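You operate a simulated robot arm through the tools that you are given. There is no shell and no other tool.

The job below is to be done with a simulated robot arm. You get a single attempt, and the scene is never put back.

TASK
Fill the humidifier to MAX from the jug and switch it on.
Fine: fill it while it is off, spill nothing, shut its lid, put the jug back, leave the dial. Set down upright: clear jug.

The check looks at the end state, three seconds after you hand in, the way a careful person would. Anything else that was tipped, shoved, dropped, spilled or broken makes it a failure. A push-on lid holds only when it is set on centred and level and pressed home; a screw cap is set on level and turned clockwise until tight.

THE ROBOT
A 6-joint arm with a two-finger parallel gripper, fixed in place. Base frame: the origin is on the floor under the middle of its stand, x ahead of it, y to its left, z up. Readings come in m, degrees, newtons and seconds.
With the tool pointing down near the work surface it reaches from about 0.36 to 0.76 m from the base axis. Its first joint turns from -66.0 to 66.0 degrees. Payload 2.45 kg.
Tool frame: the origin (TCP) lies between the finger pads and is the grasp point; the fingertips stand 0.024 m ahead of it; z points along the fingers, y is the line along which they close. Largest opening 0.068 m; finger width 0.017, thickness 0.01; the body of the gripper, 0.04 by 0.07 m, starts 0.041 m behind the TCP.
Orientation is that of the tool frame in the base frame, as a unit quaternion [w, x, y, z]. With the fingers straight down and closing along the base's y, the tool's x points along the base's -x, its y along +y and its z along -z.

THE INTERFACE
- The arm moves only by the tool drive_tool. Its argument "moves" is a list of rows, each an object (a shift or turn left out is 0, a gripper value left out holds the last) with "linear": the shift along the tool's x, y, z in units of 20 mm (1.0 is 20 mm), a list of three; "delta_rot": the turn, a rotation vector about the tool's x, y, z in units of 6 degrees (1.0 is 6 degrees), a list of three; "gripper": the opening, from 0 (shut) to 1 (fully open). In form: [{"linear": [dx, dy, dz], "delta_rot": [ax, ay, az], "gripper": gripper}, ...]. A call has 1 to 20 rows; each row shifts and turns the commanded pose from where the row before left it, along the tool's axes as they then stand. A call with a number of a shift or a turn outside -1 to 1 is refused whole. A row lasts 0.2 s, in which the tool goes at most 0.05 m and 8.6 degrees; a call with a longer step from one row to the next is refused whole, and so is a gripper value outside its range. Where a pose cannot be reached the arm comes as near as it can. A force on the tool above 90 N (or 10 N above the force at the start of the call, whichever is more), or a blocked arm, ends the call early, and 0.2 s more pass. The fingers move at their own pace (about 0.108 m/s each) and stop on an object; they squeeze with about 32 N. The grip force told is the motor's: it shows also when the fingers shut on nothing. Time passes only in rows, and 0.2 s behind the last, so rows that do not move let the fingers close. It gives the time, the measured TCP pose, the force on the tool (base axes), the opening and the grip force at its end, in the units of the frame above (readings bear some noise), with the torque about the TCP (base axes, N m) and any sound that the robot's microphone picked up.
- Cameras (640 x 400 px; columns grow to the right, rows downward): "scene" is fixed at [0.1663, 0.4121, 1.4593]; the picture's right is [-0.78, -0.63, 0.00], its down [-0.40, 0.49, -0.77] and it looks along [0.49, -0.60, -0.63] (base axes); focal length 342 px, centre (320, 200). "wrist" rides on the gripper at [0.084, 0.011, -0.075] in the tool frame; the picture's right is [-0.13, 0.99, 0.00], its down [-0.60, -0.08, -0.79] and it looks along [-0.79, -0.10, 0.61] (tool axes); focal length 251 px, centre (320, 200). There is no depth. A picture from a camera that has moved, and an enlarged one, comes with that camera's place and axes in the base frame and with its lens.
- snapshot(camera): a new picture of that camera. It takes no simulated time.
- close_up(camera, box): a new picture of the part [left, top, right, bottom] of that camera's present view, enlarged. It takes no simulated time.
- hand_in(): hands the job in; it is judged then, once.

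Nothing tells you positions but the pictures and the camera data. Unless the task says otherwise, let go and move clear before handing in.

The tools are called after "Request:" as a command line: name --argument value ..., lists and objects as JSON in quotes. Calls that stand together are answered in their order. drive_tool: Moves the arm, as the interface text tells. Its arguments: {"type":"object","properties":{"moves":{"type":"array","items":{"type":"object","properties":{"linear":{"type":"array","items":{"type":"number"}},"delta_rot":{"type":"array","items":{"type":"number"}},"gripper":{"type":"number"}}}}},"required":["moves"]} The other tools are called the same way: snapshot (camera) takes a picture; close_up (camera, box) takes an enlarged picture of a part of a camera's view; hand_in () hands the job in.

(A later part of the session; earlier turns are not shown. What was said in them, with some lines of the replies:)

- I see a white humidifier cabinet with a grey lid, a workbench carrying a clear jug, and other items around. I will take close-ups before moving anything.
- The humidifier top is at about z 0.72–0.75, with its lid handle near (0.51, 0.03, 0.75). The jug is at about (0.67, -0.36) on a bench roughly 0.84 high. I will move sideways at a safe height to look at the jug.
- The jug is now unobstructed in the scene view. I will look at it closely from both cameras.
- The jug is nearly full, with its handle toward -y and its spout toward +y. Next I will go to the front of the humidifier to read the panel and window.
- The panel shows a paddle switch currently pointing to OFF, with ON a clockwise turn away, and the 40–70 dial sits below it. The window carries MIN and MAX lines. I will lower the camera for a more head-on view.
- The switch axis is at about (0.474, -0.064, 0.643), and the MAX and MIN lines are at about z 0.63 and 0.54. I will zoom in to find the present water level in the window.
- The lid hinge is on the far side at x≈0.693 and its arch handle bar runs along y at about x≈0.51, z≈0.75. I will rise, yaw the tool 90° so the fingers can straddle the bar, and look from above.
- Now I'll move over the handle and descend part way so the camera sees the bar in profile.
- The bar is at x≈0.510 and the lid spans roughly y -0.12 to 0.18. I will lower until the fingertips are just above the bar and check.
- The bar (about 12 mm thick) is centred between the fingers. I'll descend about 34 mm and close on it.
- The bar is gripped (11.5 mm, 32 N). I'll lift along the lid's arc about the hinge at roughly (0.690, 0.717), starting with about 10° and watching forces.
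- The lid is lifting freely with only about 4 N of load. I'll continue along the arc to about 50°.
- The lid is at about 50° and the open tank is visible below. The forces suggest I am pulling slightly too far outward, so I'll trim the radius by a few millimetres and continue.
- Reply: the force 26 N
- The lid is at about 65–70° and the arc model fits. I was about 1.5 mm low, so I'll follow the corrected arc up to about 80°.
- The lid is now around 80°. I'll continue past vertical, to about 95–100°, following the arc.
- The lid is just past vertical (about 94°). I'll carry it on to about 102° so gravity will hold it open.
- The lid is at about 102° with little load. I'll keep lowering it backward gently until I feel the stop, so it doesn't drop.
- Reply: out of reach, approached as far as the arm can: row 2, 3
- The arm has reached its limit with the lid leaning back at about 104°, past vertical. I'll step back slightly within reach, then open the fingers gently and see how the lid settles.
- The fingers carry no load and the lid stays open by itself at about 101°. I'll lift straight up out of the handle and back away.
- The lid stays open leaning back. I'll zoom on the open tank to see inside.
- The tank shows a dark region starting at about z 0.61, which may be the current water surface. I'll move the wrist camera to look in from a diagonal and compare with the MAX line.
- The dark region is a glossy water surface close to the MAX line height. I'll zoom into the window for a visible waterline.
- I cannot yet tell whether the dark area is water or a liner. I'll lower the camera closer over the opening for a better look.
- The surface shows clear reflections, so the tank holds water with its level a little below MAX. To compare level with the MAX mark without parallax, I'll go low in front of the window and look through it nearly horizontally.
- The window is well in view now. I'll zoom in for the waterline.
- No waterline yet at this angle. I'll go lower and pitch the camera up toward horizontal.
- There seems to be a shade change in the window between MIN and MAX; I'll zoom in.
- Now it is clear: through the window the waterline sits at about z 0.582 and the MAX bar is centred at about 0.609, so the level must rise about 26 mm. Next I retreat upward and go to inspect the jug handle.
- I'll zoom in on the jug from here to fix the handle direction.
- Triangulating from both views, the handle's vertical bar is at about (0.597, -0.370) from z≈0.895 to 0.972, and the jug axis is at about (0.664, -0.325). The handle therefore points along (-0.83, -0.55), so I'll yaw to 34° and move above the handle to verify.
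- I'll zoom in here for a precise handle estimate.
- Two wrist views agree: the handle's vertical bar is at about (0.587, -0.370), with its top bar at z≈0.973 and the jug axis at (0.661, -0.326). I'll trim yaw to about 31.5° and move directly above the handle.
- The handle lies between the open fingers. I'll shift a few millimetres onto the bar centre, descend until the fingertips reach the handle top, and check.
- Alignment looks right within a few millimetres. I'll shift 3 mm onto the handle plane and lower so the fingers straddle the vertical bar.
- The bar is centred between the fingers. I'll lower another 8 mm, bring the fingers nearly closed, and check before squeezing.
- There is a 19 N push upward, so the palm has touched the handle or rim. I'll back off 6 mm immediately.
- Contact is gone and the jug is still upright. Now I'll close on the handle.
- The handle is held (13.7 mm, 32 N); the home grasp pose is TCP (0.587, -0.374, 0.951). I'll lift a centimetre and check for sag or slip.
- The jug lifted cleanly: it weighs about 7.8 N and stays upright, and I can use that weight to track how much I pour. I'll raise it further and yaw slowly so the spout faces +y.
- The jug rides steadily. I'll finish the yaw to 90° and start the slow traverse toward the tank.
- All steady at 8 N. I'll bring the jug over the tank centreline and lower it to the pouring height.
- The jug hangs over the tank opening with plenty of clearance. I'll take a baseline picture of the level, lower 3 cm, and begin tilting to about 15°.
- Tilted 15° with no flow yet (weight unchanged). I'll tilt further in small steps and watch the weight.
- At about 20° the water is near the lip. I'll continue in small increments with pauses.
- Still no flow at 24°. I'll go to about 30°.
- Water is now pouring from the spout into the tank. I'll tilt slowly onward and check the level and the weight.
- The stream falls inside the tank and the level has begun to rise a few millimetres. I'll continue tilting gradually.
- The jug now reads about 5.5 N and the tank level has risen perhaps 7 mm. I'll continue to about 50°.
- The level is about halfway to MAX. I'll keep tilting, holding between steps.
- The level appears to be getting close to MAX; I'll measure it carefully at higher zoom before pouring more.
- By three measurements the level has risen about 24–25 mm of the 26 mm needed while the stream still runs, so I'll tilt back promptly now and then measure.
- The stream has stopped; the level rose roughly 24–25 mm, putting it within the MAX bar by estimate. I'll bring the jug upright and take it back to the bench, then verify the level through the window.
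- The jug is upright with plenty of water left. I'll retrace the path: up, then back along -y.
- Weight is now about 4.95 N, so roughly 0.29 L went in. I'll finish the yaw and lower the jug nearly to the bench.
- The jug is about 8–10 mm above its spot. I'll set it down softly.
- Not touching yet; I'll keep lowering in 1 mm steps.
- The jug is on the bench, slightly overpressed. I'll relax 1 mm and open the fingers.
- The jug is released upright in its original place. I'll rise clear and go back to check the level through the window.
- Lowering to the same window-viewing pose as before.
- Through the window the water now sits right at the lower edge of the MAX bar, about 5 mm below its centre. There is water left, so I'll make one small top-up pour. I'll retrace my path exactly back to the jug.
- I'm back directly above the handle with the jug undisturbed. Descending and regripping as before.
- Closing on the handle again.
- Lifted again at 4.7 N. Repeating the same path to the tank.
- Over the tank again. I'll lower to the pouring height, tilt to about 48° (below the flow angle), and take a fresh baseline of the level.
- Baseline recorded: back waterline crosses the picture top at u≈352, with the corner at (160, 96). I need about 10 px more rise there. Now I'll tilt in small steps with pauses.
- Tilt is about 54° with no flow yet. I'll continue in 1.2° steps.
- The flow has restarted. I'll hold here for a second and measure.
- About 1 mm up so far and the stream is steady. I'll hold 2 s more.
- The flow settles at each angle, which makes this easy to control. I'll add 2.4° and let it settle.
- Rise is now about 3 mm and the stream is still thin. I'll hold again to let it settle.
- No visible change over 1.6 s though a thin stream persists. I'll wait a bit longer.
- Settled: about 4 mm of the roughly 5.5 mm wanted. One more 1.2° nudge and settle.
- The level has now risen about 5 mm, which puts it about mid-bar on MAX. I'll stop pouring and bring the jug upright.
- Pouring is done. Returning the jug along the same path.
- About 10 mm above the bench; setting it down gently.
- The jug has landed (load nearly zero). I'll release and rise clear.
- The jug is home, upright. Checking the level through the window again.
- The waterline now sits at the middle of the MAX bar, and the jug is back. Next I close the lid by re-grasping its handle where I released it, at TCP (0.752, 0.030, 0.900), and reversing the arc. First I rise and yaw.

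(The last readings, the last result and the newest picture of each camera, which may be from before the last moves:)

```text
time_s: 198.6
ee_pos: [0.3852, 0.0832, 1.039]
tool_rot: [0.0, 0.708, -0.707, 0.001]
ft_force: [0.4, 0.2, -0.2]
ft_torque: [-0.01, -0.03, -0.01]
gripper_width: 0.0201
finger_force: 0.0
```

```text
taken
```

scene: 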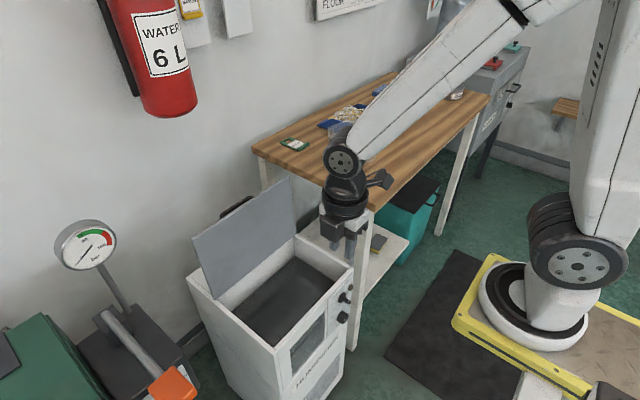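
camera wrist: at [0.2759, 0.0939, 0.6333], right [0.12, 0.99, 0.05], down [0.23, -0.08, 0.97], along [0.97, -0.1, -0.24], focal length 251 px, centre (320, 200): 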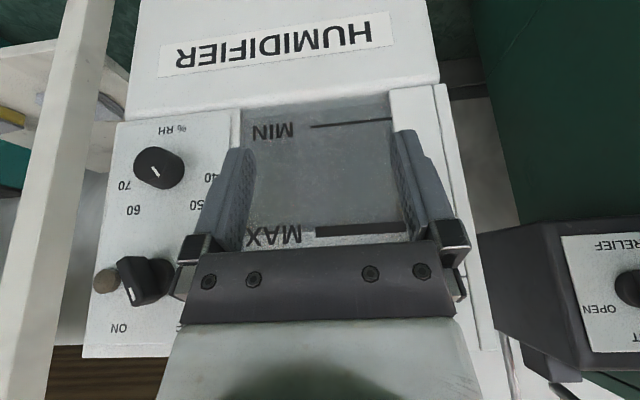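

Moving over the lid's handle at a safe height.

Request:
drive_tool --moves '[{"linear": [0.14, -0.966, 0]}, {"linear": [0.14, -0.966, 0]}, {"linear": [0.14, -0.966, 0]}, {"linear": [0.14, -0.966, 0]}, {"linear": [0.14, -0.966, 0]}, {"linear": [0.14, -0.966, 0]}, {"linear": [0.14, -0.966, 0]}, {"linear": [0.14, -0.966, 0]}, {"linear": [0.14, -0.966, 0]}, {"linear": [0.14, -0.966, 0]}, {"linear": [0.14, -0.966, 0]}, {"linear": [0.14, -0.966, 0]}, {"linear": [0.14, -0.966, 0]}, {"linear": [0.14, -0.966, 0]}, {"linear": [0.14, -0.966, 0]}, {"linear": [0.14, -0.966, 0]}, {"linear": [0.14, -0.966, 0]}, {"linear": [0.14, -0.966, 0]}, {"linear": [0.14, -0.966, 0]}]'

Request:
snapshot --camera "wrist"

Request:
close_up --camera "wrist" --box '[220, 0, 460, 200]'

Request:
close_up --camera "scene" --box '[180, 130, 380, 340]'

```text
time_s: 202.6
ee_pos: [0.7521, 0.0278, 1.0388]
tool_rot: [0.001, 0.707, -0.707, -0.001]
ft_force: [1.5, -0.1, -0.3]
ft_torque: [0.02, -0.01, -0.01]
gripper_width: 0.0205
finger_force: 0.0
```

```text
taken
camera wrist: at [0.7408, -0.0551, 1.1137], right [-0.99, 0.13, 0.0], down [0.08, 0.6, 0.79], along [0.1, 0.79, -0.61], focal length 251 px, centre (320, 200)
```

wrist: 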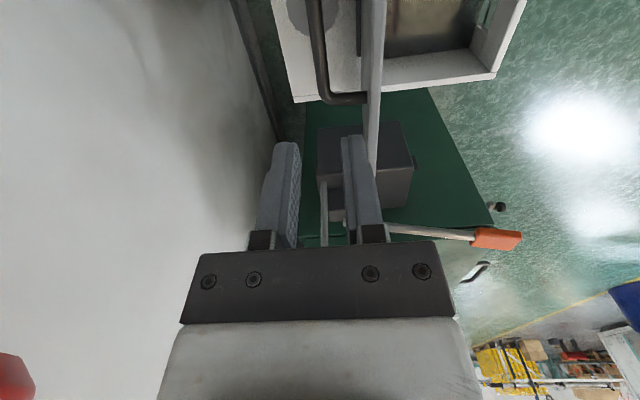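

```text
2.00 times, centred on (340, 100) of wrist
camera zoom: at [0.7408, -0.0551, 1.1137], right [-0.99, 0.13, 0.0], down [0.08, 0.6, 0.79], along [0.1, 0.79, -0.61], focal length 503 px, centre (280, 400)
```

zoom: 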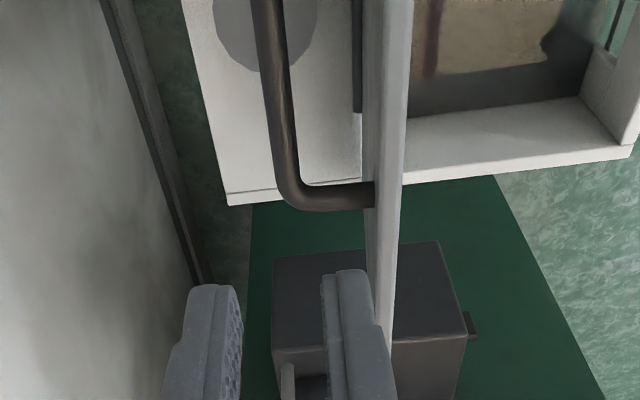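

```text
1.90 times, centred on (280, 235) of scene
camera zoom: at [0.1663, 0.4121, 1.4593], right [-0.78, -0.63, 0.0], down [-0.4, 0.49, -0.77], along [0.49, -0.6, -0.63], focal length 651 px, centre (396, 133)
```

zoom: 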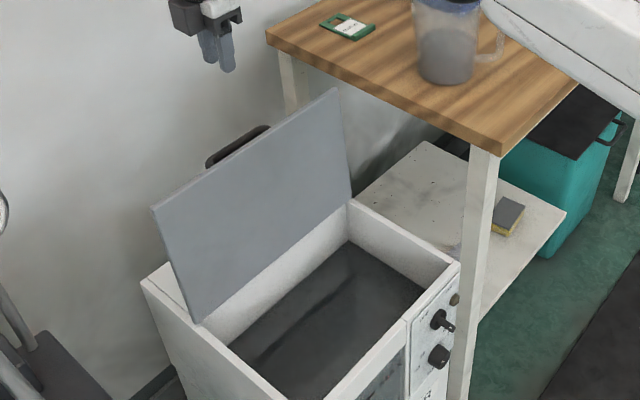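

The handle bar is at x≈0.7535, right under the fingers, with a 33 mm gap to the lid. I'll descend to the previous grasp height and grip.

Request:
drive_tool --moves '[{"linear": [0, -0.06, 0.5], "gripper": 0.36}, {"linear": [0, 0, 1]}, {"linear": [0, 0, 1]}, {"linear": [0, 0, 1]}, {"linear": [0, 0, 1]}, {"linear": [0, 0, 1]}, {"linear": [0, 0, 0.8]}, {"linear": [0, 0, 0.6]}, {}]'

Request:
close_up --camera "wrist" --box '[220, 60, 460, 260]'

Request:
close_up --camera "scene" --box '[180, 130, 380, 340]'

```text
time_s: 204.6
ee_pos: [0.7508, 0.029, 0.8986]
tool_rot: [0.0, -0.707, 0.708, 0.001]
ft_force: [0.0, -0.6, 0.1]
ft_torque: [0.0, 0.0, 0.0]
gripper_width: 0.0242
finger_force: 0.0
```

```text
2.00 times, centred on (340, 160) of wrist
camera zoom: at [0.7404, -0.0544, 0.9753], right [-0.99, 0.13, 0.0], down [0.08, 0.6, 0.79], along [0.1, 0.79, -0.61], focal length 503 px, centre (280, 280)
```

zoom: 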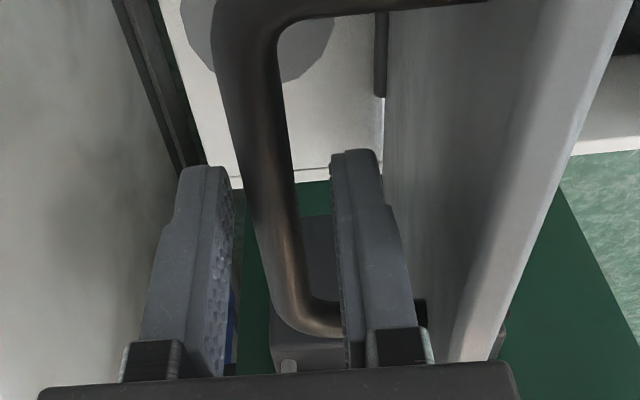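

```text
1.90 times, centred on (280, 235) of scene
camera zoom: at [0.1663, 0.4121, 1.4593], right [-0.78, -0.63, 0.0], down [-0.4, 0.49, -0.77], along [0.49, -0.6, -0.63], focal length 651 px, centre (396, 133)
```

zoom: 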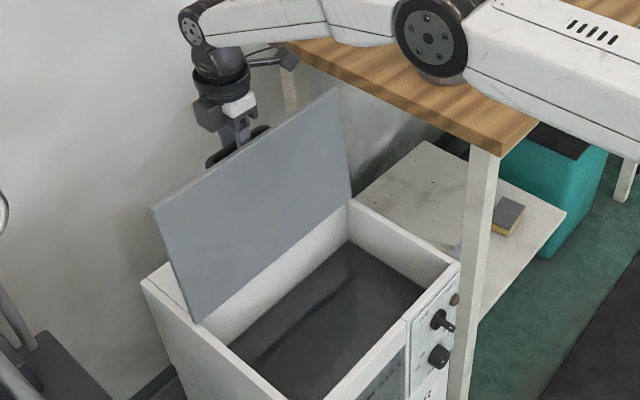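

The bar is between the fingers. I'll close on it and begin reversing the arc down to about 60°.

Request:
drive_tool --moves '[{"gripper": 0.1}, {"gripper": 0.0}, {"gripper": 0.0}, {"gripper": 0.0}, {"linear": [0, 0.4, -0.12]}, {"linear": [0, 0.36, -0.09]}, {"linear": [0, 0.76, -0.18]}]'

Request:
close_up --camera "scene" --box '[180, 130, 380, 340]'

```text
time_s: 206.2
ee_pos: [0.7224, 0.0292, 0.9077]
tool_rot: [0.001, -0.707, 0.707, -0.001]
ft_force: [2.7, -2.4, 2.4]
ft_torque: [0.38, -0.09, -0.44]
gripper_width: 0.012
finger_force: 31.8
```

```text
1.90 times, centred on (280, 235) of scene
camera zoom: at [0.1663, 0.412, 1.4593], right [-0.78, -0.63, 0.0], down [-0.4, 0.49, -0.77], along [0.49, -0.6, -0.63], focal length 651 px, centre (396, 133)
```

zoom: 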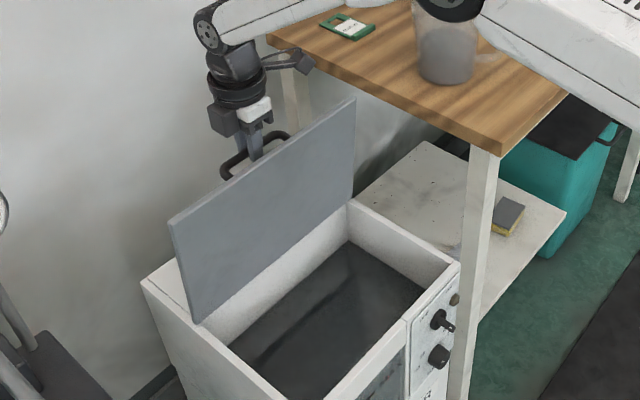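

The lid is back at vertical with low force. Continuing to about 60°.

Request:
drive_tool --moves '[{"linear": [0, 0.79, -0.09]}, {"linear": [0, 0.79, -0.05]}, {"linear": [0, 0.79, 0.03]}, {"linear": [0, 0.79, 0.1]}, {"linear": [0, 0.77, 0.17]}, {"linear": [0, 0.76, 0.24]}]'

Request:
close_up --camera "scene" --box '[180, 130, 380, 340]'

Request:
close_up --camera "wrist" --box '[220, 60, 460, 260]'

```text
time_s: 207.6
ee_pos: [0.6274, 0.0294, 0.8997]
tool_rot: [0.001, 0.707, -0.707, -0.001]
ft_force: [7.7, -5.2, -18.7]
ft_torque: [0.26, -0.16, -0.37]
gripper_width: 0.0118
finger_force: 32.1
```

```text
1.90 times, centred on (280, 235) of scene
camera zoom: at [0.1669, 0.412, 1.4592], right [-0.78, -0.63, 0.0], down [-0.4, 0.49, -0.77], along [0.49, -0.6, -0.63], focal length 651 px, centre (396, 133)
```

zoom: 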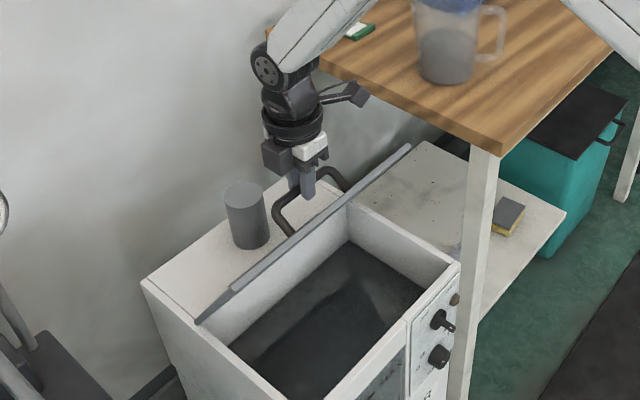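

```text
2.00 times, centred on (340, 160) of wrist
camera zoom: at [0.6161, -0.0543, 0.9743], right [-0.99, 0.13, 0.0], down [0.08, 0.6, 0.79], along [0.1, 0.79, -0.61], focal length 503 px, centre (280, 280)
```

zoom: 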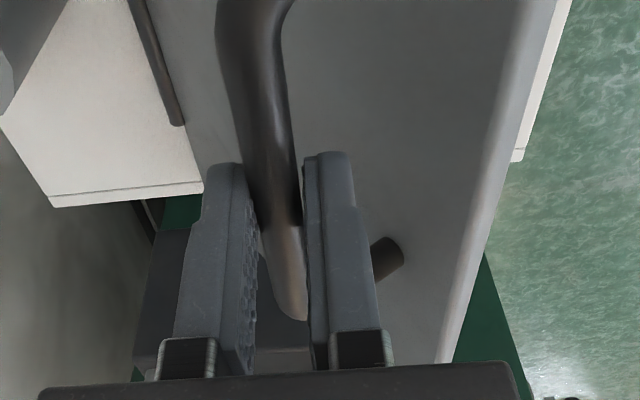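

Slight outward tension at about 60°; I'll trim 1.5 mm inward and continue down to about 40°.

Request:
drive_tool --moves '[{"linear": [0, 0.7, 0.34]}, {"linear": [0, 0.7, 0.38]}, {"linear": [0, 0.67, 0.43]}, {"linear": [0, 0.63, 0.49]}]'

Request:
close_up --camera "scene" --box '[180, 130, 380, 340]'

```text
time_s: 208.6
ee_pos: [0.5734, 0.0296, 0.8686]
tool_rot: [0.0, 0.707, -0.707, 0.0]
ft_force: [-2.5, -7.6, 4.6]
ft_torque: [0.22, -0.09, -0.24]
gripper_width: 0.0117
finger_force: 32.0
```

```text
1.90 times, centred on (280, 235) of scene
camera zoom: at [0.1661, 0.4119, 1.4593], right [-0.78, -0.63, 0.0], down [-0.4, 0.49, -0.77], along [0.49, -0.6, -0.63], focal length 651 px, centre (396, 133)
```

zoom: 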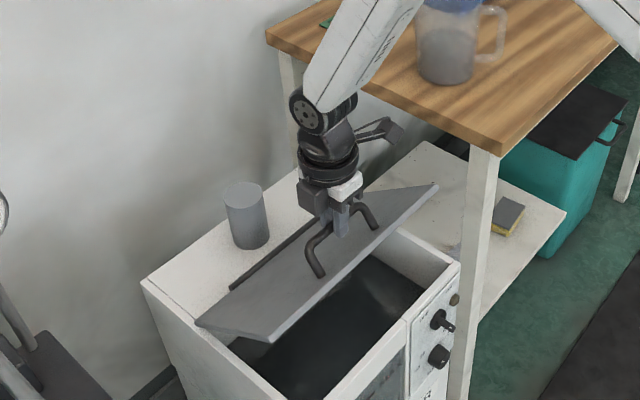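

Good, low forces at 40°. Continuing to about 12°.

Request:
drive_tool --moves '[{"linear": [0, 0.585, 0.53]}, {"linear": [0, 0.54, 0.59]}, {"linear": [0, 0.48, 0.63]}, {"linear": [0, 0.43, 0.67]}, {"linear": [0, 0.36, 0.7]}, {"linear": [0, 0.25, 0.58]}]'

Request:
close_up --camera "scene" --box '[180, 130, 380, 340]'

```text
time_s: 210.0
ee_pos: [0.5202, 0.0295, 0.7947]
tool_rot: [0.0, -0.706, 0.708, 0.0]
ft_force: [-0.5, -6.1, 0.5]
ft_torque: [-0.24, -0.12, -0.03]
gripper_width: 0.0114
finger_force: 32.4
```

```text
1.90 times, centred on (280, 235) of scene
camera zoom: at [0.1663, 0.412, 1.4593], right [-0.78, -0.63, 0.0], down [-0.4, 0.49, -0.77], along [0.49, -0.6, -0.63], focal length 651 px, centre (396, 133)
```

zoom: 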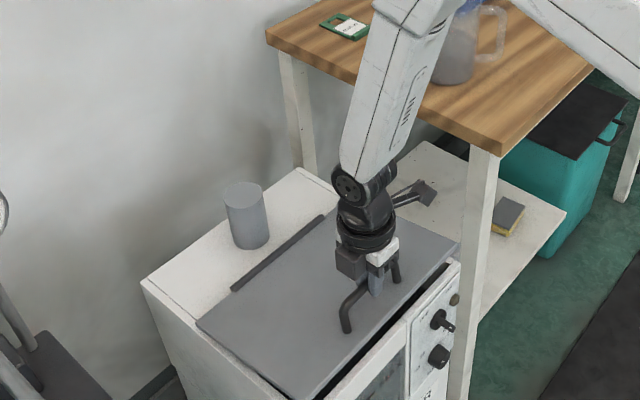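

Nearly shut. Lowering the last part slowly until it seats.

Request:
drive_tool --moves '[{"linear": [0, 0.17, 0.5]}, {"linear": [0, 0.14, 0.45]}, {"linear": [0, 0.1, 0.35]}, {}]'

Request:
drive_tool --moves '[{"linear": [0, 0.03, 0.12]}, {"linear": [0, 0.03, 0.12]}, {}]'

Request:
close_up --camera "scene" --box '[180, 180, 380, 360]'

```text
time_s: 211.0
ee_pos: [0.5106, 0.0302, 0.7661]
tool_rot: [0.002, 0.707, -0.707, -0.002]
ft_force: [-12.8, -10.0, 2.4]
ft_torque: [-0.18, 0.18, -0.03]
gripper_width: 0.0115
finger_force: 32.2
```

```text
time_s: 211.8
ee_pos: [0.5105, 0.0298, 0.7641]
tool_rot: [0.002, 0.708, -0.706, -0.002]
ft_force: [-19.9, 3.9, 23.6]
ft_torque: [-0.01, 0.32, -0.05]
gripper_width: 0.0118
finger_force: 32.2
```

```text
2.22 times, centred on (280, 270) of scene
camera zoom: at [0.1655, 0.4122, 1.4593], right [-0.78, -0.63, 0.0], down [-0.4, 0.49, -0.77], along [0.49, -0.6, -0.63], focal length 760 px, centre (409, 44)
```

zoom: 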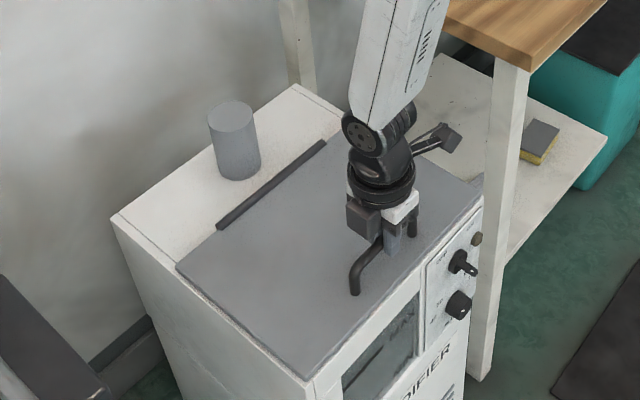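

The lid is seated (about 24 N pressing back). I'll relax slightly, open the fingers and lift away.

Request:
drive_tool --moves '[{"linear": [0, 0.05, -0.06]}, {"gripper": 0.3}, {"gripper": 0.6}, {"gripper": 0.8}, {"gripper": 1.0}, {}]'

Request:
drive_tool --moves '[{"linear": [0, 0, -0.5]}, {"linear": [0, 0, -1]}, {"linear": [0, 0, -1]}, {"linear": [0, 0, -1]}, {"linear": [0, 0, -1]}, {"linear": [0, 0, -1]}, {"linear": [0, 0, -1]}, {"linear": [0, 0, -1]}, {"linear": [0, 0, -1]}]'

Request:
close_up --camera "scene" --box '[180, 180, 380, 360]'

Request:
snapshot --camera "wrist"

```text
time_s: 213.2
ee_pos: [0.5089, 0.0283, 0.7646]
tool_rot: [0.001, -0.707, 0.707, 0.0]
ft_force: [-0.1, -1.1, 0.0]
ft_torque: [0.02, -0.03, -0.01]
gripper_width: 0.0679
finger_force: 0.1
```

```text
time_s: 215.2
ee_pos: [0.5095, 0.0305, 0.9343]
tool_rot: [0.0, -0.707, 0.707, -0.001]
ft_force: [0.6, -0.8, 0.1]
ft_torque: [-0.01, -0.01, -0.01]
gripper_width: 0.068
finger_force: 0.1
```

```text
2.22 times, centred on (280, 270) of scene
camera zoom: at [0.1663, 0.4121, 1.4593], right [-0.78, -0.63, 0.0], down [-0.4, 0.49, -0.77], along [0.49, -0.6, -0.63], focal length 760 px, centre (409, 44)
```

zoom: 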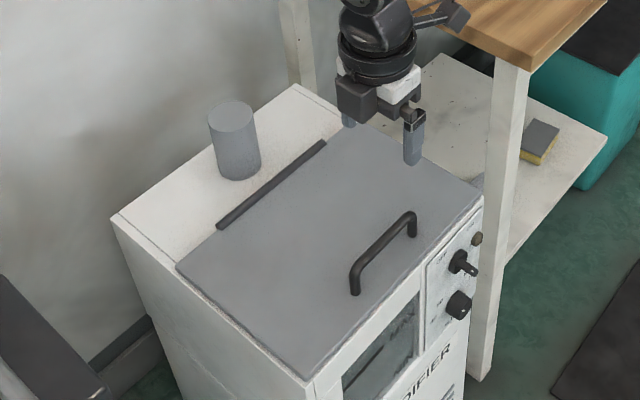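

```text
taken
camera wrist: at [0.4978, -0.0534, 1.0094], right [-0.99, 0.13, 0.0], down [0.08, 0.6, 0.79], along [0.1, 0.79, -0.61], focal length 251 px, centre (320, 200)
```

wrist: 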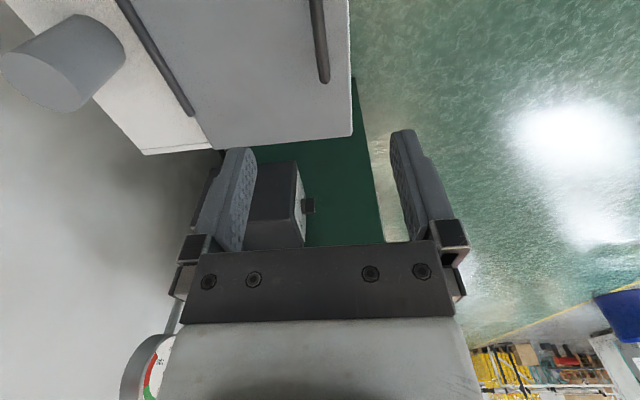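

The lid is shut flush. Now for the switch: I'll retreat, turn the tool back, and bring the camera in front of the control panel for a close look.

Request:
drive_tool --moves '[{"linear": [0.8, 1, -0.5]}, {"linear": [0.8, 1, -0.5]}, {"linear": [0.8, 1, -0.5]}, {"linear": [0.8, 1, 0]}, {"linear": [0.9, 1, 0]}, {"linear": [0.9, 1, 0]}, {"linear": [0, 0.2, 0], "delta_rot": [0, 0, 1]}, {"delta_rot": [0, 0, 1]}, {"delta_rot": [0, 0, 1]}, {"delta_rot": [0, 0, 1]}, {"delta_rot": [0, 0, 1]}, {"delta_rot": [0, 0, 1]}, {"delta_rot": [0, 0, 1]}, {"delta_rot": [0, 0, 1]}, {"delta_rot": [0, 0, 1]}, {"delta_rot": [0, 0, 1]}, {"delta_rot": [0, 0, 1]}, {"delta_rot": [0, 0, 1]}, {"delta_rot": [0, 0, 1]}, {"delta_rot": [0, 0, 1]}]'

Request:
drive_tool --moves '[{"linear": [0, 0, 1], "delta_rot": [0, 0, 1]}, {"linear": [0, 0, 1]}, {"linear": [0, 0, 1]}, {"linear": [0, 0, 1]}, {"linear": [0, 0, 1]}, {"linear": [0, 0, 1]}, {"linear": [0, 0, 1]}, {"linear": [0, 0, 1]}, {"linear": [0, 0, 1]}, {"linear": [0, 0, 1]}, {"linear": [0, 0, 1]}, {"linear": [0, 0, 1]}, {"linear": [0, 0, 1]}, {"linear": [0, 0, 1]}, {"linear": [0, 0, 0.5]}, {"delta_rot": [0, -1, 0]}, {"delta_rot": [0, -1, 0]}, {"delta_rot": [0, -1, 0]}, {"delta_rot": [0, -1, 0]}]'

Request:
snapshot --camera "wrist"

Request:
snapshot --camera "scene"

```text
time_s: 219.4
ee_pos: [0.387, -0.0703, 0.965]
tool_rot: [0.0, -0.051, 0.999, 0.0]
ft_force: [0.3, 0.2, 0.3]
ft_torque: [0.02, 0.01, -0.02]
gripper_width: 0.068
finger_force: 0.1
```

```text
time_s: 223.4
ee_pos: [0.3864, -0.0703, 0.6738]
tool_rot: [0.209, 0.0, 0.978, 0.0]
ft_force: [-0.1, 0.2, 0.3]
ft_torque: [-0.01, -0.02, 0.02]
gripper_width: 0.0678
finger_force: 0.0
```

```text
taken
camera wrist: at [0.2782, -0.06, 0.7084], right [0.12, 0.99, 0.05], down [0.23, -0.08, 0.97], along [0.97, -0.1, -0.23], focal length 251 px, centre (320, 200)
```

wrist: 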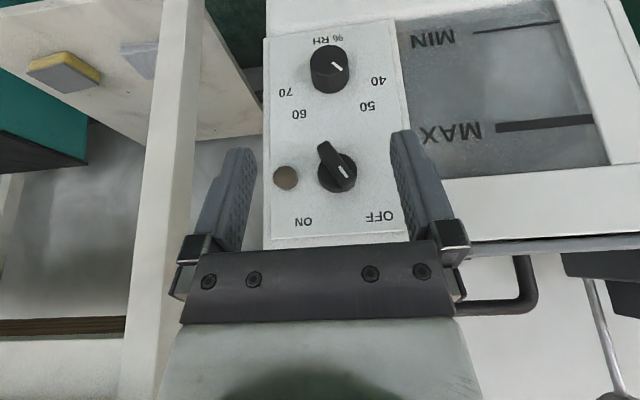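

```text
taken
```

scene: 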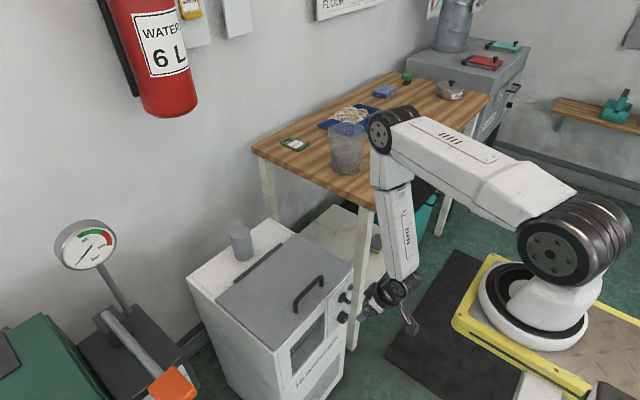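

Request:
close_up --camera "wrist" --box '[260, 110, 420, 240]'

Request:
close_up --camera "scene" --box '[310, 270, 380, 340]'

```text
3.08 times, centred on (340, 175) of wrist
camera zoom: at [0.2782, -0.06, 0.7084], right [0.12, 0.99, 0.05], down [0.23, -0.08, 0.97], along [0.97, -0.1, -0.23], focal length 774 px, centre (258, 277)
```

zoom: 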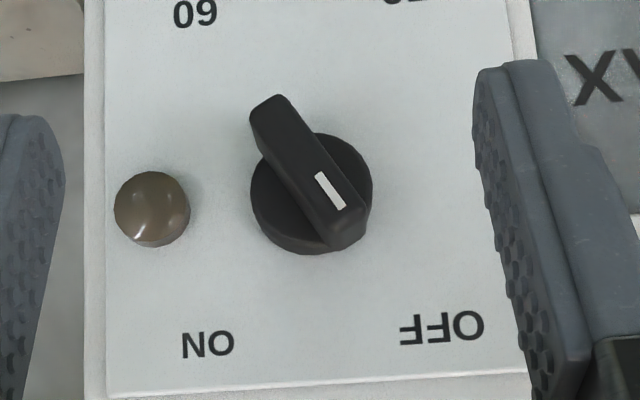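

```text
5.71 times, centred on (345, 305) of scene
camera zoom: at [0.1663, 0.4121, 1.4593], right [-0.78, -0.63, 0.0], down [-0.4, 0.49, -0.77], along [0.49, -0.6, -0.63], focal length 1954 px, centre (177, -400)
```

zoom: 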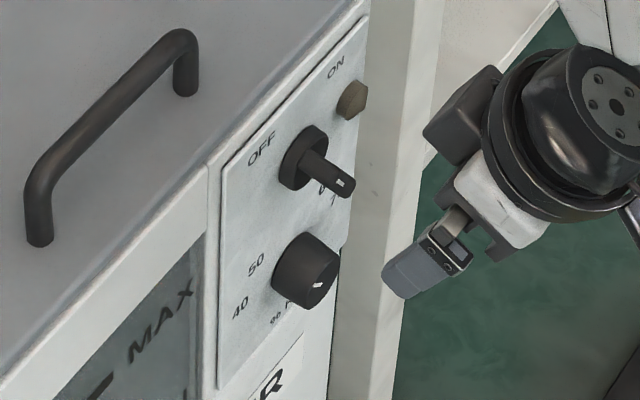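

The switch axis is at about y -0.064, z 0.642. The paddle points to OFF (up-left) and sticks out to about x 0.445. With closed fingers pitched 24° I can push its upper end from the +y side toward -y, turning it clockwise to ON without nearing the dial. I'll close the fingers and approach beside it.

Request:
drive_tool --moves '[{"linear": [0, 0.9, 0], "gripper": 0.0}, {"linear": [0, 0.915, 0]}, {}, {}, {"linear": [-0.6, 0, 0.28]}, {"linear": [-0.6, 0, 0.28]}, {"linear": [-0.6, 0, 0.28]}, {}]'

Request:
snapshot --camera "wrist"

Request:
close_up --camera "wrist" --box '[200, 90, 400, 250]'

Request:
close_up --camera "scene" --box '[310, 270, 380, 340]'

```text
time_s: 225.2
ee_pos: [0.4243, -0.0345, 0.6735]
tool_rot: [0.208, 0.0, 0.978, 0.0]
ft_force: [-0.9, -0.6, -0.2]
ft_torque: [0.0, -0.01, -0.04]
gripper_width: 0.0
finger_force: 23.8
```

```text
taken
camera wrist: at [0.3171, -0.0229, 0.7077], right [0.12, 0.99, 0.05], down [0.23, -0.08, 0.97], along [0.97, -0.1, -0.24], focal length 251 px, centre (320, 200)
```

wrist: 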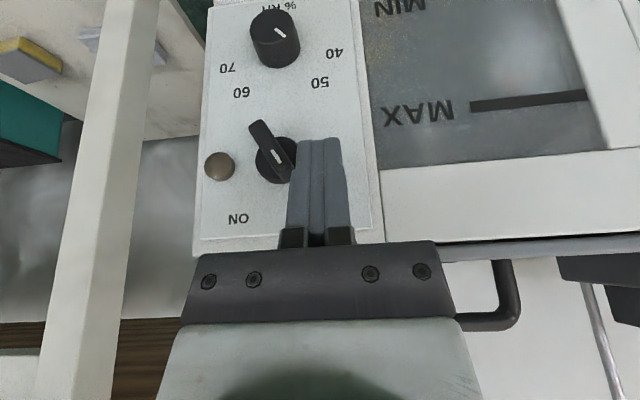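

```text
2.50 times, centred on (300, 170) of wrist
camera zoom: at [0.3171, -0.0229, 0.7077], right [0.12, 0.99, 0.05], down [0.23, -0.08, 0.97], along [0.97, -0.1, -0.24], focal length 629 px, centre (370, 275)
```

zoom: 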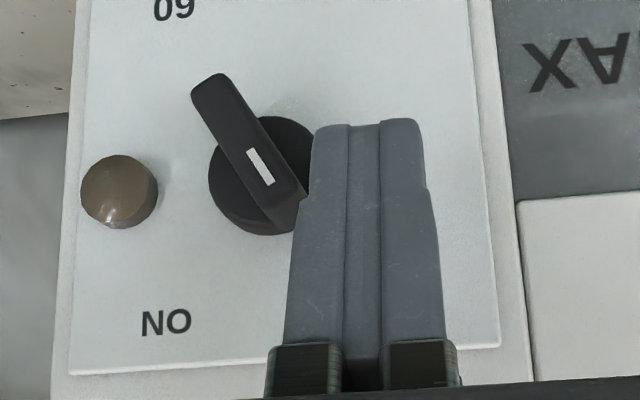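

```text
5.71 times, centred on (345, 305) of scene
camera zoom: at [0.1663, 0.4121, 1.4593], right [-0.78, -0.63, 0.0], down [-0.4, 0.49, -0.77], along [0.49, -0.6, -0.63], focal length 1954 px, centre (177, -400)
```

zoom: 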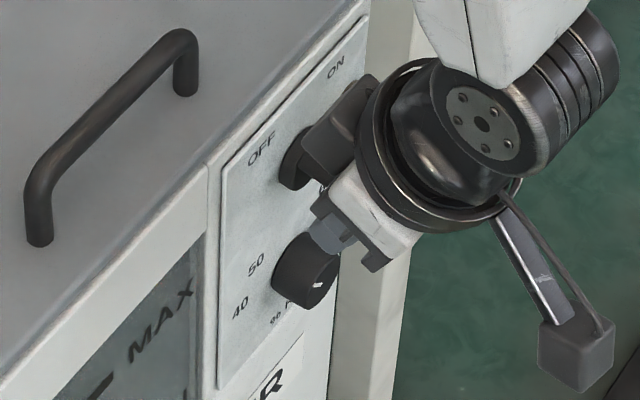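

The fingers are beside the paddle with clearance and well above the dial. I'll move in the last 19 mm toward the panel.

Request:
drive_tool --moves '[{"linear": [-0.43, 0, 0.2]}, {"linear": [-0.43, 0, 0.2]}, {}]'

Request:
close_up --camera "wrist" --box '[200, 90, 400, 250]'

Request:
close_up --camera "scene" --box '[310, 270, 380, 340]'

```text
time_s: 226.0
ee_pos: [0.4451, -0.0342, 0.6728]
tool_rot: [0.208, 0.0, 0.978, 0.0]
ft_force: [0.4, -0.3, -0.5]
ft_torque: [-0.02, -0.02, 0.0]
gripper_width: 0.0001
finger_force: 23.8
```

```text
2.50 times, centred on (300, 170) of wrist
camera zoom: at [0.3375, -0.0235, 0.7077], right [0.12, 0.99, 0.05], down [0.23, -0.08, 0.97], along [0.97, -0.1, -0.24], focal length 629 px, centre (370, 275)
```

zoom: 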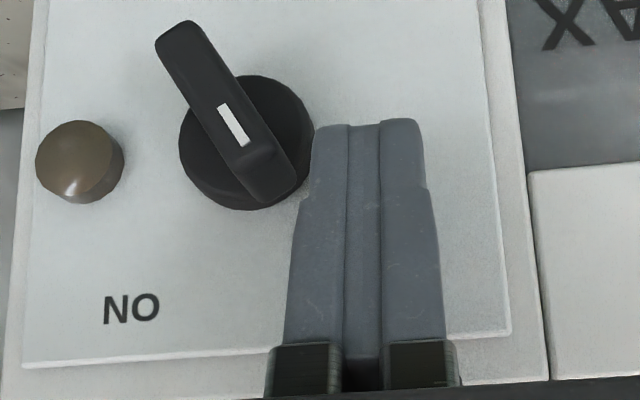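

```text
5.71 times, centred on (345, 305) of scene
camera zoom: at [0.1663, 0.4121, 1.4593], right [-0.78, -0.63, 0.0], down [-0.4, 0.49, -0.77], along [0.49, -0.6, -0.63], focal length 1954 px, centre (177, -400)
```

zoom: 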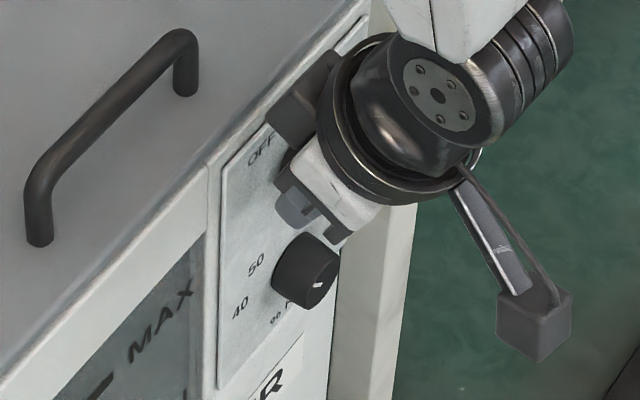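

Clear of contact, with the fingertips level with the paddle's upper end. Now I'll push toward -y in small steps, watching force and the paddle.

Request:
drive_tool --moves '[{"linear": [0, -0.2, 0]}, {"linear": [0, -0.2, 0]}, {"linear": [0, -0.15, 0]}, {}]'

Request:
close_up --camera "wrist" --box '[200, 90, 400, 250]'

```text
time_s: 227.0
ee_pos: [0.4464, -0.046, 0.674]
tool_rot: [0.208, 0.001, 0.978, 0.0]
ft_force: [0.1, 0.0, -0.1]
ft_torque: [0.0, 0.01, -0.03]
gripper_width: 0.0
finger_force: 23.8
```

```text
2.50 times, centred on (300, 170) of wrist
camera zoom: at [0.3381, -0.0349, 0.7073], right [0.12, 0.99, 0.05], down [0.23, -0.08, 0.97], along [0.97, -0.1, -0.24], focal length 629 px, centre (370, 275)
```

zoom: 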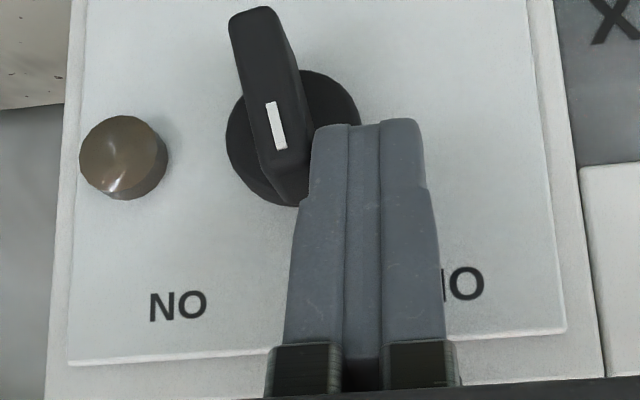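

The paddle is turning clockwise with hardly any force. Continuing.

Request:
drive_tool --moves '[{"linear": [0, -0.2, 0]}, {"linear": [0, -0.15, 0]}, {}]'

Request:
close_up --camera "wrist" --box '[200, 90, 400, 250]'

```text
time_s: 227.8
ee_pos: [0.4454, -0.0528, 0.673]
tool_rot: [0.208, -0.002, 0.978, 0.001]
ft_force: [0.1, 6.1, 10.3]
ft_torque: [0.1, 0.0, 0.02]
gripper_width: 0.0003
finger_force: 23.3
```

```text
2.50 times, centred on (300, 170) of wrist
camera zoom: at [0.3373, -0.0414, 0.708], right [0.12, 0.99, 0.05], down [0.23, -0.08, 0.97], along [0.97, -0.1, -0.24], focal length 629 px, centre (370, 275)
```

zoom: 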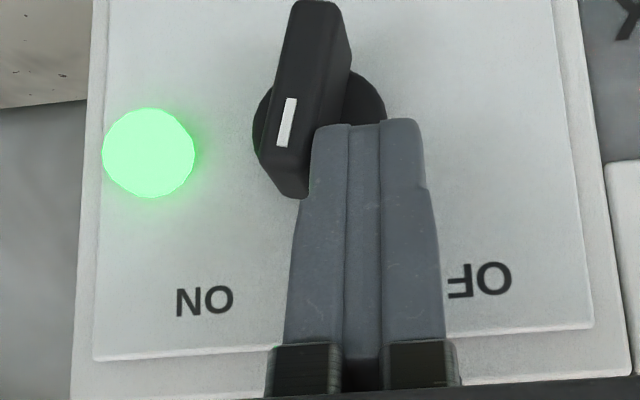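

The lamp has turned green, so it is on, but the paddle has not fully reached the ON mark and the finger is starting to bind. I'll back off 2 mm, raise 6 mm for better leverage, and ease it over to the end.

Request:
drive_tool --moves '[{"linear": [0, 0.12, 0]}, {"linear": [-0.122, 0, -0.274]}, {}]'

Request:
close_up --camera "wrist" --box '[200, 90, 400, 250]'

```text
time_s: 228.6
ee_pos: [0.444, -0.0499, 0.6791]
tool_rot: [0.207, 0.0, 0.978, 0.0]
ft_force: [-0.2, -0.3, -0.9]
ft_torque: [0.01, 0.0, 0.01]
gripper_width: 0.0
finger_force: 23.4
```

```text
2.50 times, centred on (300, 170) of wrist
camera zoom: at [0.3369, -0.0391, 0.7137], right [0.12, 0.99, 0.05], down [0.23, -0.08, 0.97], along [0.97, -0.1, -0.24], focal length 629 px, centre (370, 275)
```

zoom: 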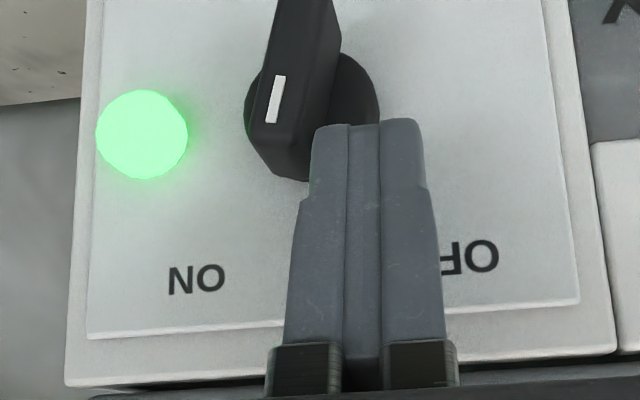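

The lamp stays green. Easing the paddle further toward the ON mark.

Request:
drive_tool --moves '[{"linear": [0, -0.15, 0]}, {"linear": [0, -0.1, 0]}, {}]'

Request:
close_up --camera "wrist" --box '[200, 90, 400, 250]'

```text
time_s: 229.4
ee_pos: [0.4446, -0.0543, 0.68]
tool_rot: [0.208, 0.0, 0.978, 0.001]
ft_force: [-1.1, 1.1, 1.7]
ft_torque: [0.04, 0.04, 0.01]
gripper_width: 0.0001
finger_force: 23.6
```

```text
2.50 times, centred on (300, 170) of wrist
camera zoom: at [0.3373, -0.0438, 0.7138], right [0.12, 0.99, 0.05], down [0.23, -0.08, 0.97], along [0.97, -0.1, -0.24], focal length 629 px, centre (370, 275)
```

zoom: 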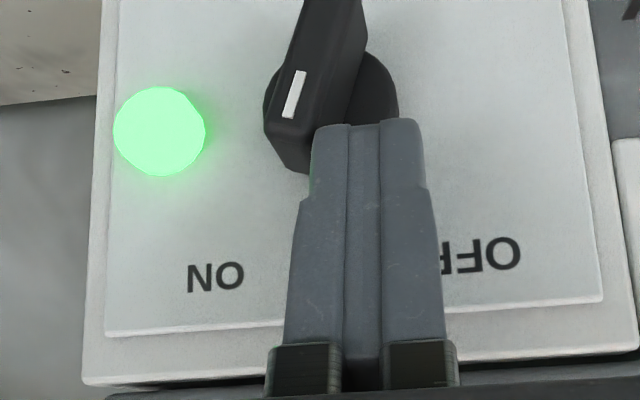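

It is moving smoothly. A few more millimetres.

Request:
drive_tool --moves '[{"linear": [0, -0.1, 0]}, {"linear": [0, -0.1, 0]}, {}]'

Request:
close_up --camera "wrist" --box '[200, 90, 400, 250]'

```text
time_s: 230.2
ee_pos: [0.4439, -0.0581, 0.6794]
tool_rot: [0.208, -0.002, 0.978, 0.001]
ft_force: [1.0, 10.2, 0.5]
ft_torque: [0.23, -0.04, 0.02]
gripper_width: 0.0
finger_force: 23.8
```

```text
2.50 times, centred on (300, 170) of wrist
camera zoom: at [0.3372, -0.0471, 0.7137], right [0.12, 0.99, 0.05], down [0.23, -0.08, 0.97], along [0.97, -0.1, -0.24], focal length 629 px, centre (370, 275)
```

zoom: 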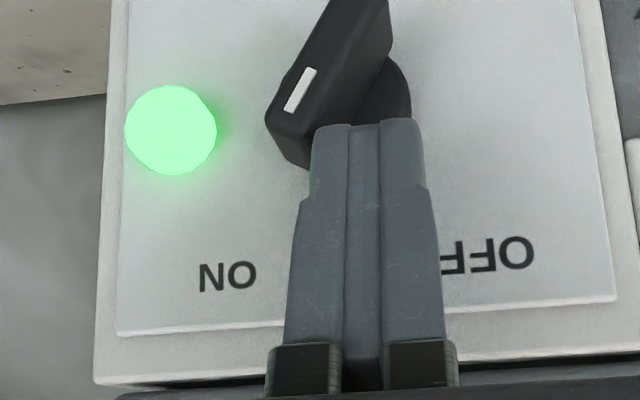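

The paddle has reached its stop pointing at ON, with the lamp green. I'll back away to the side and then straight out from the panel.

Request:
drive_tool --moves '[{"linear": [0, 0.3, 0]}, {"linear": [0, 0.4, 0]}, {"linear": [0.8, 0, -0.36]}, {"linear": [0.9, 0, -0.4]}, {"linear": [0.9, 0, -0.4]}, {}]'

Request:
snapshot --camera "wrist"

Request:
close_up --camera "wrist" --box '[220, 40, 420, 240]'

Request:
snapshot --camera "scene"

```text
time_s: 231.6
ee_pos: [0.3887, -0.0454, 0.6773]
tool_rot: [0.208, 0.0, 0.978, 0.0]
ft_force: [1.1, 0.1, -0.6]
ft_torque: [-0.03, 0.02, 0.04]
gripper_width: 0.0
finger_force: 23.7
```

```text
taken
camera wrist: at [0.2809, -0.0337, 0.7118], right [0.12, 0.99, 0.05], down [0.23, -0.08, 0.97], along [0.97, -0.1, -0.24], focal length 251 px, centre (320, 200)
```

wrist: 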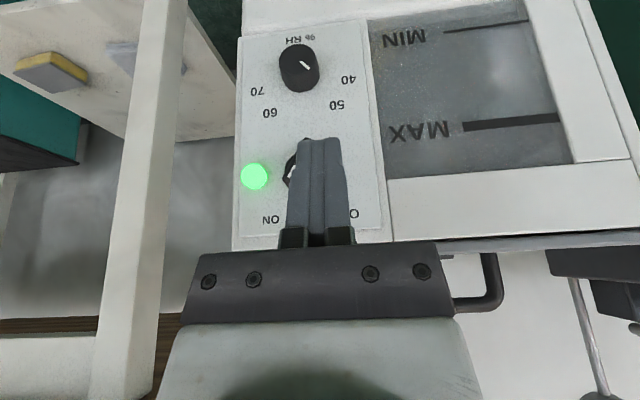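

```text
2.00 times, centred on (320, 140) of wrist
camera zoom: at [0.2809, -0.0337, 0.7118], right [0.12, 0.99, 0.05], down [0.23, -0.08, 0.97], along [0.97, -0.1, -0.24], focal length 503 px, centre (320, 320)
```

zoom: 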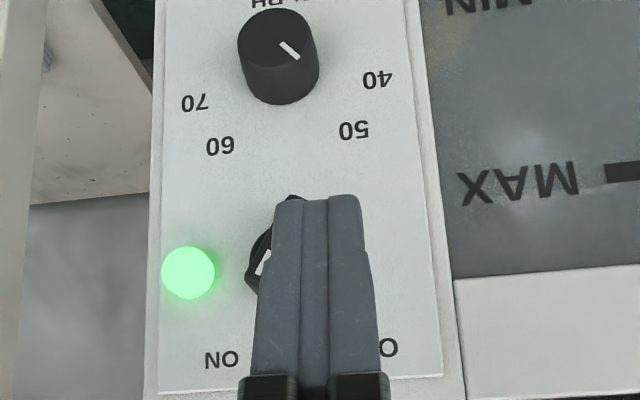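

```text
taken
```

scene: 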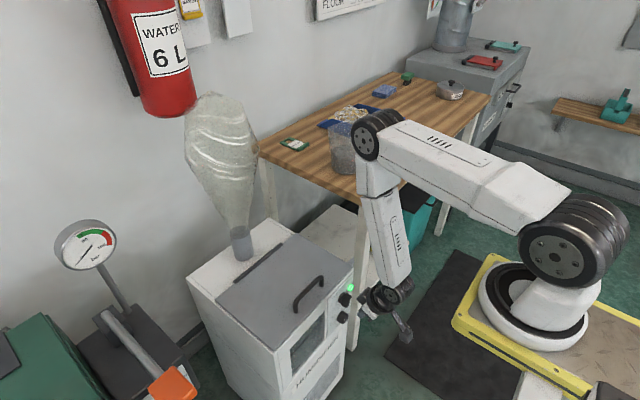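

Mist rises from the outlet, the lamp is green and the dial is untouched. I'll level the tool, rise clear, and do a final inspection.

Request:
drive_tool --moves '[{"delta_rot": [0, 1, 0]}, {"delta_rot": [0, 1, 0]}, {"delta_rot": [0, 1, 0]}, {"delta_rot": [0, 1, 0], "gripper": 0.5}, {"linear": [0, 0, -1]}, {"linear": [0, 0, -1]}, {"linear": [0, 0, -1]}, {"linear": [0, 0, -1]}, {"linear": [0, 0, -1]}, {"linear": [0, 0, -1]}, {"linear": [0, 0, -1]}, {"linear": [0, 0, -1]}, {"linear": [0, 0, -1]}, {"linear": [0, 0, -1]}, {"linear": [0, 0, -1]}, {"linear": [0, 0, -1]}, {"linear": [0, 0, -1]}, {"linear": [0, 0, -1]}, {"linear": [0, 0, -1]}, {"linear": [0, 0, -1]}]'

Request:
snapshot --camera "wrist"

Request:
snapshot --camera "scene"

Request:
close_up --camera "scene" --box '[180, 220, 380, 400]'

Request:
close_up --camera "wrist" --box '[240, 0, 480, 150]'

```text
time_s: 235.8
ee_pos: [0.3878, -0.0434, 0.9994]
tool_rot: [0.0, 0.0, 1.0, 0.0]
ft_force: [0.1, 0.0, 0.4]
ft_torque: [-0.01, -0.02, -0.01]
gripper_width: 0.0341
finger_force: 0.0
```

```text
taken
camera wrist: at [0.3033, -0.0331, 1.0747], right [0.13, 0.99, 0.0], down [0.6, -0.08, 0.79], along [0.79, -0.1, -0.61], focal length 251 px, centre (320, 200)
```

wrist: 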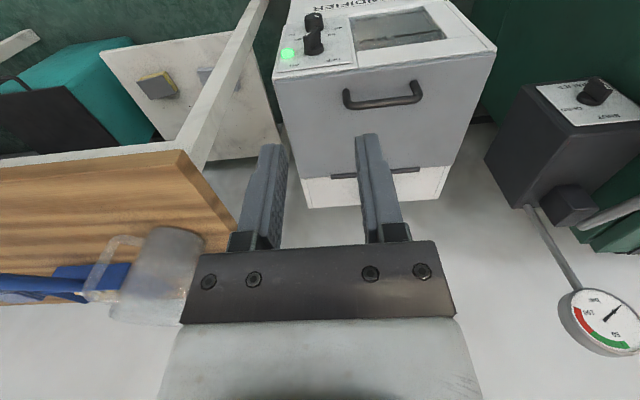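

```text
taken
```

scene: 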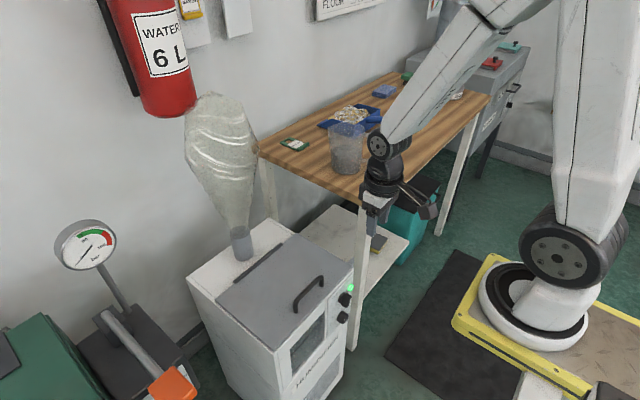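

```text
2.22 times, centred on (280, 310) of scene
camera zoom: at [0.1663, 0.4121, 1.4593], right [-0.78, -0.63, 0.0], down [-0.4, 0.49, -0.77], along [0.49, -0.6, -0.63], focal length 760 px, centre (409, -44)
```

zoom: 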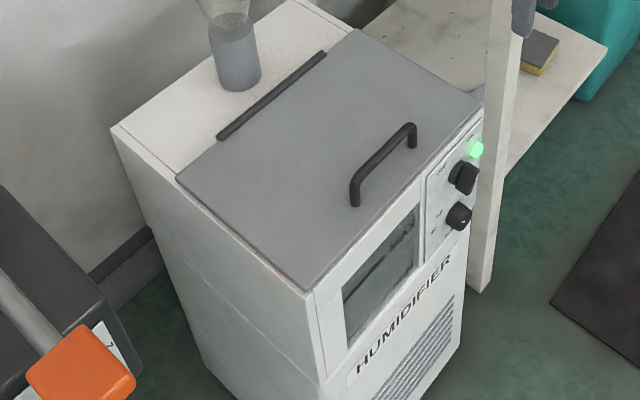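

```text
2.67 times, centred on (360, 75) of wrist
camera zoom: at [0.3033, -0.0331, 1.0747], right [0.13, 0.99, 0.0], down [0.6, -0.08, 0.79], along [0.79, -0.1, -0.61], focal length 670 px, centre (213, 533)
```

zoom: 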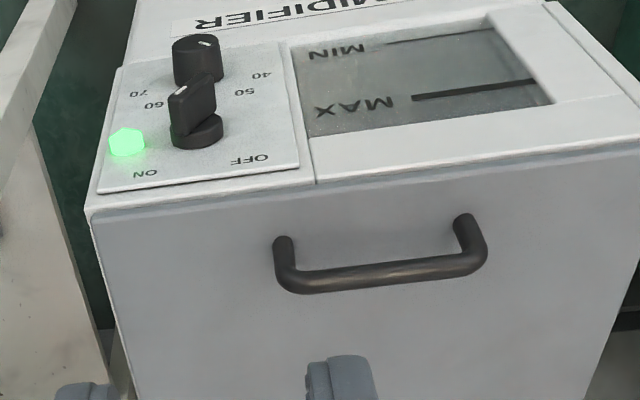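

Everything checks out:
- **Lid:** shut flush.
- **Switch:** points at ON, with the lamp green and mist rising.
- **Level:** mid-bar on MAX when last viewed, before switching on.
- **Dial:** unchanged.
- **Jug:** upright at its original spot.
- **Spills:** none visible.

The arm is clear, so I'm handing in.

Request:
hand_in

```text
The job is handed in.
```

I filled the humidifier to MAX from the jug while it was off, shut its lid and switched it on. The job is handed in.

- **Water level:** it took two pours. After the second, the waterline seen through the window sat at the middle of the MAX bar. I did not recheck it after switching on.
- **Lid:** closed under control by its handle and seated flush.
- **Switch:** turned clockwise to its stop at ON. The lamp is green and mist is coming out of the outlet.
- **Dial:** not touched; its mark is where it was.
- **Jug:** set down upright at its original spot on the bench, with some water left in it.
- **Spills and knocks:** I saw no spilled water and nothing else moved. While lining up on the jug, the gripper pressed down on it with about 19 N for a moment. I backed off, and the jug stayed upright.
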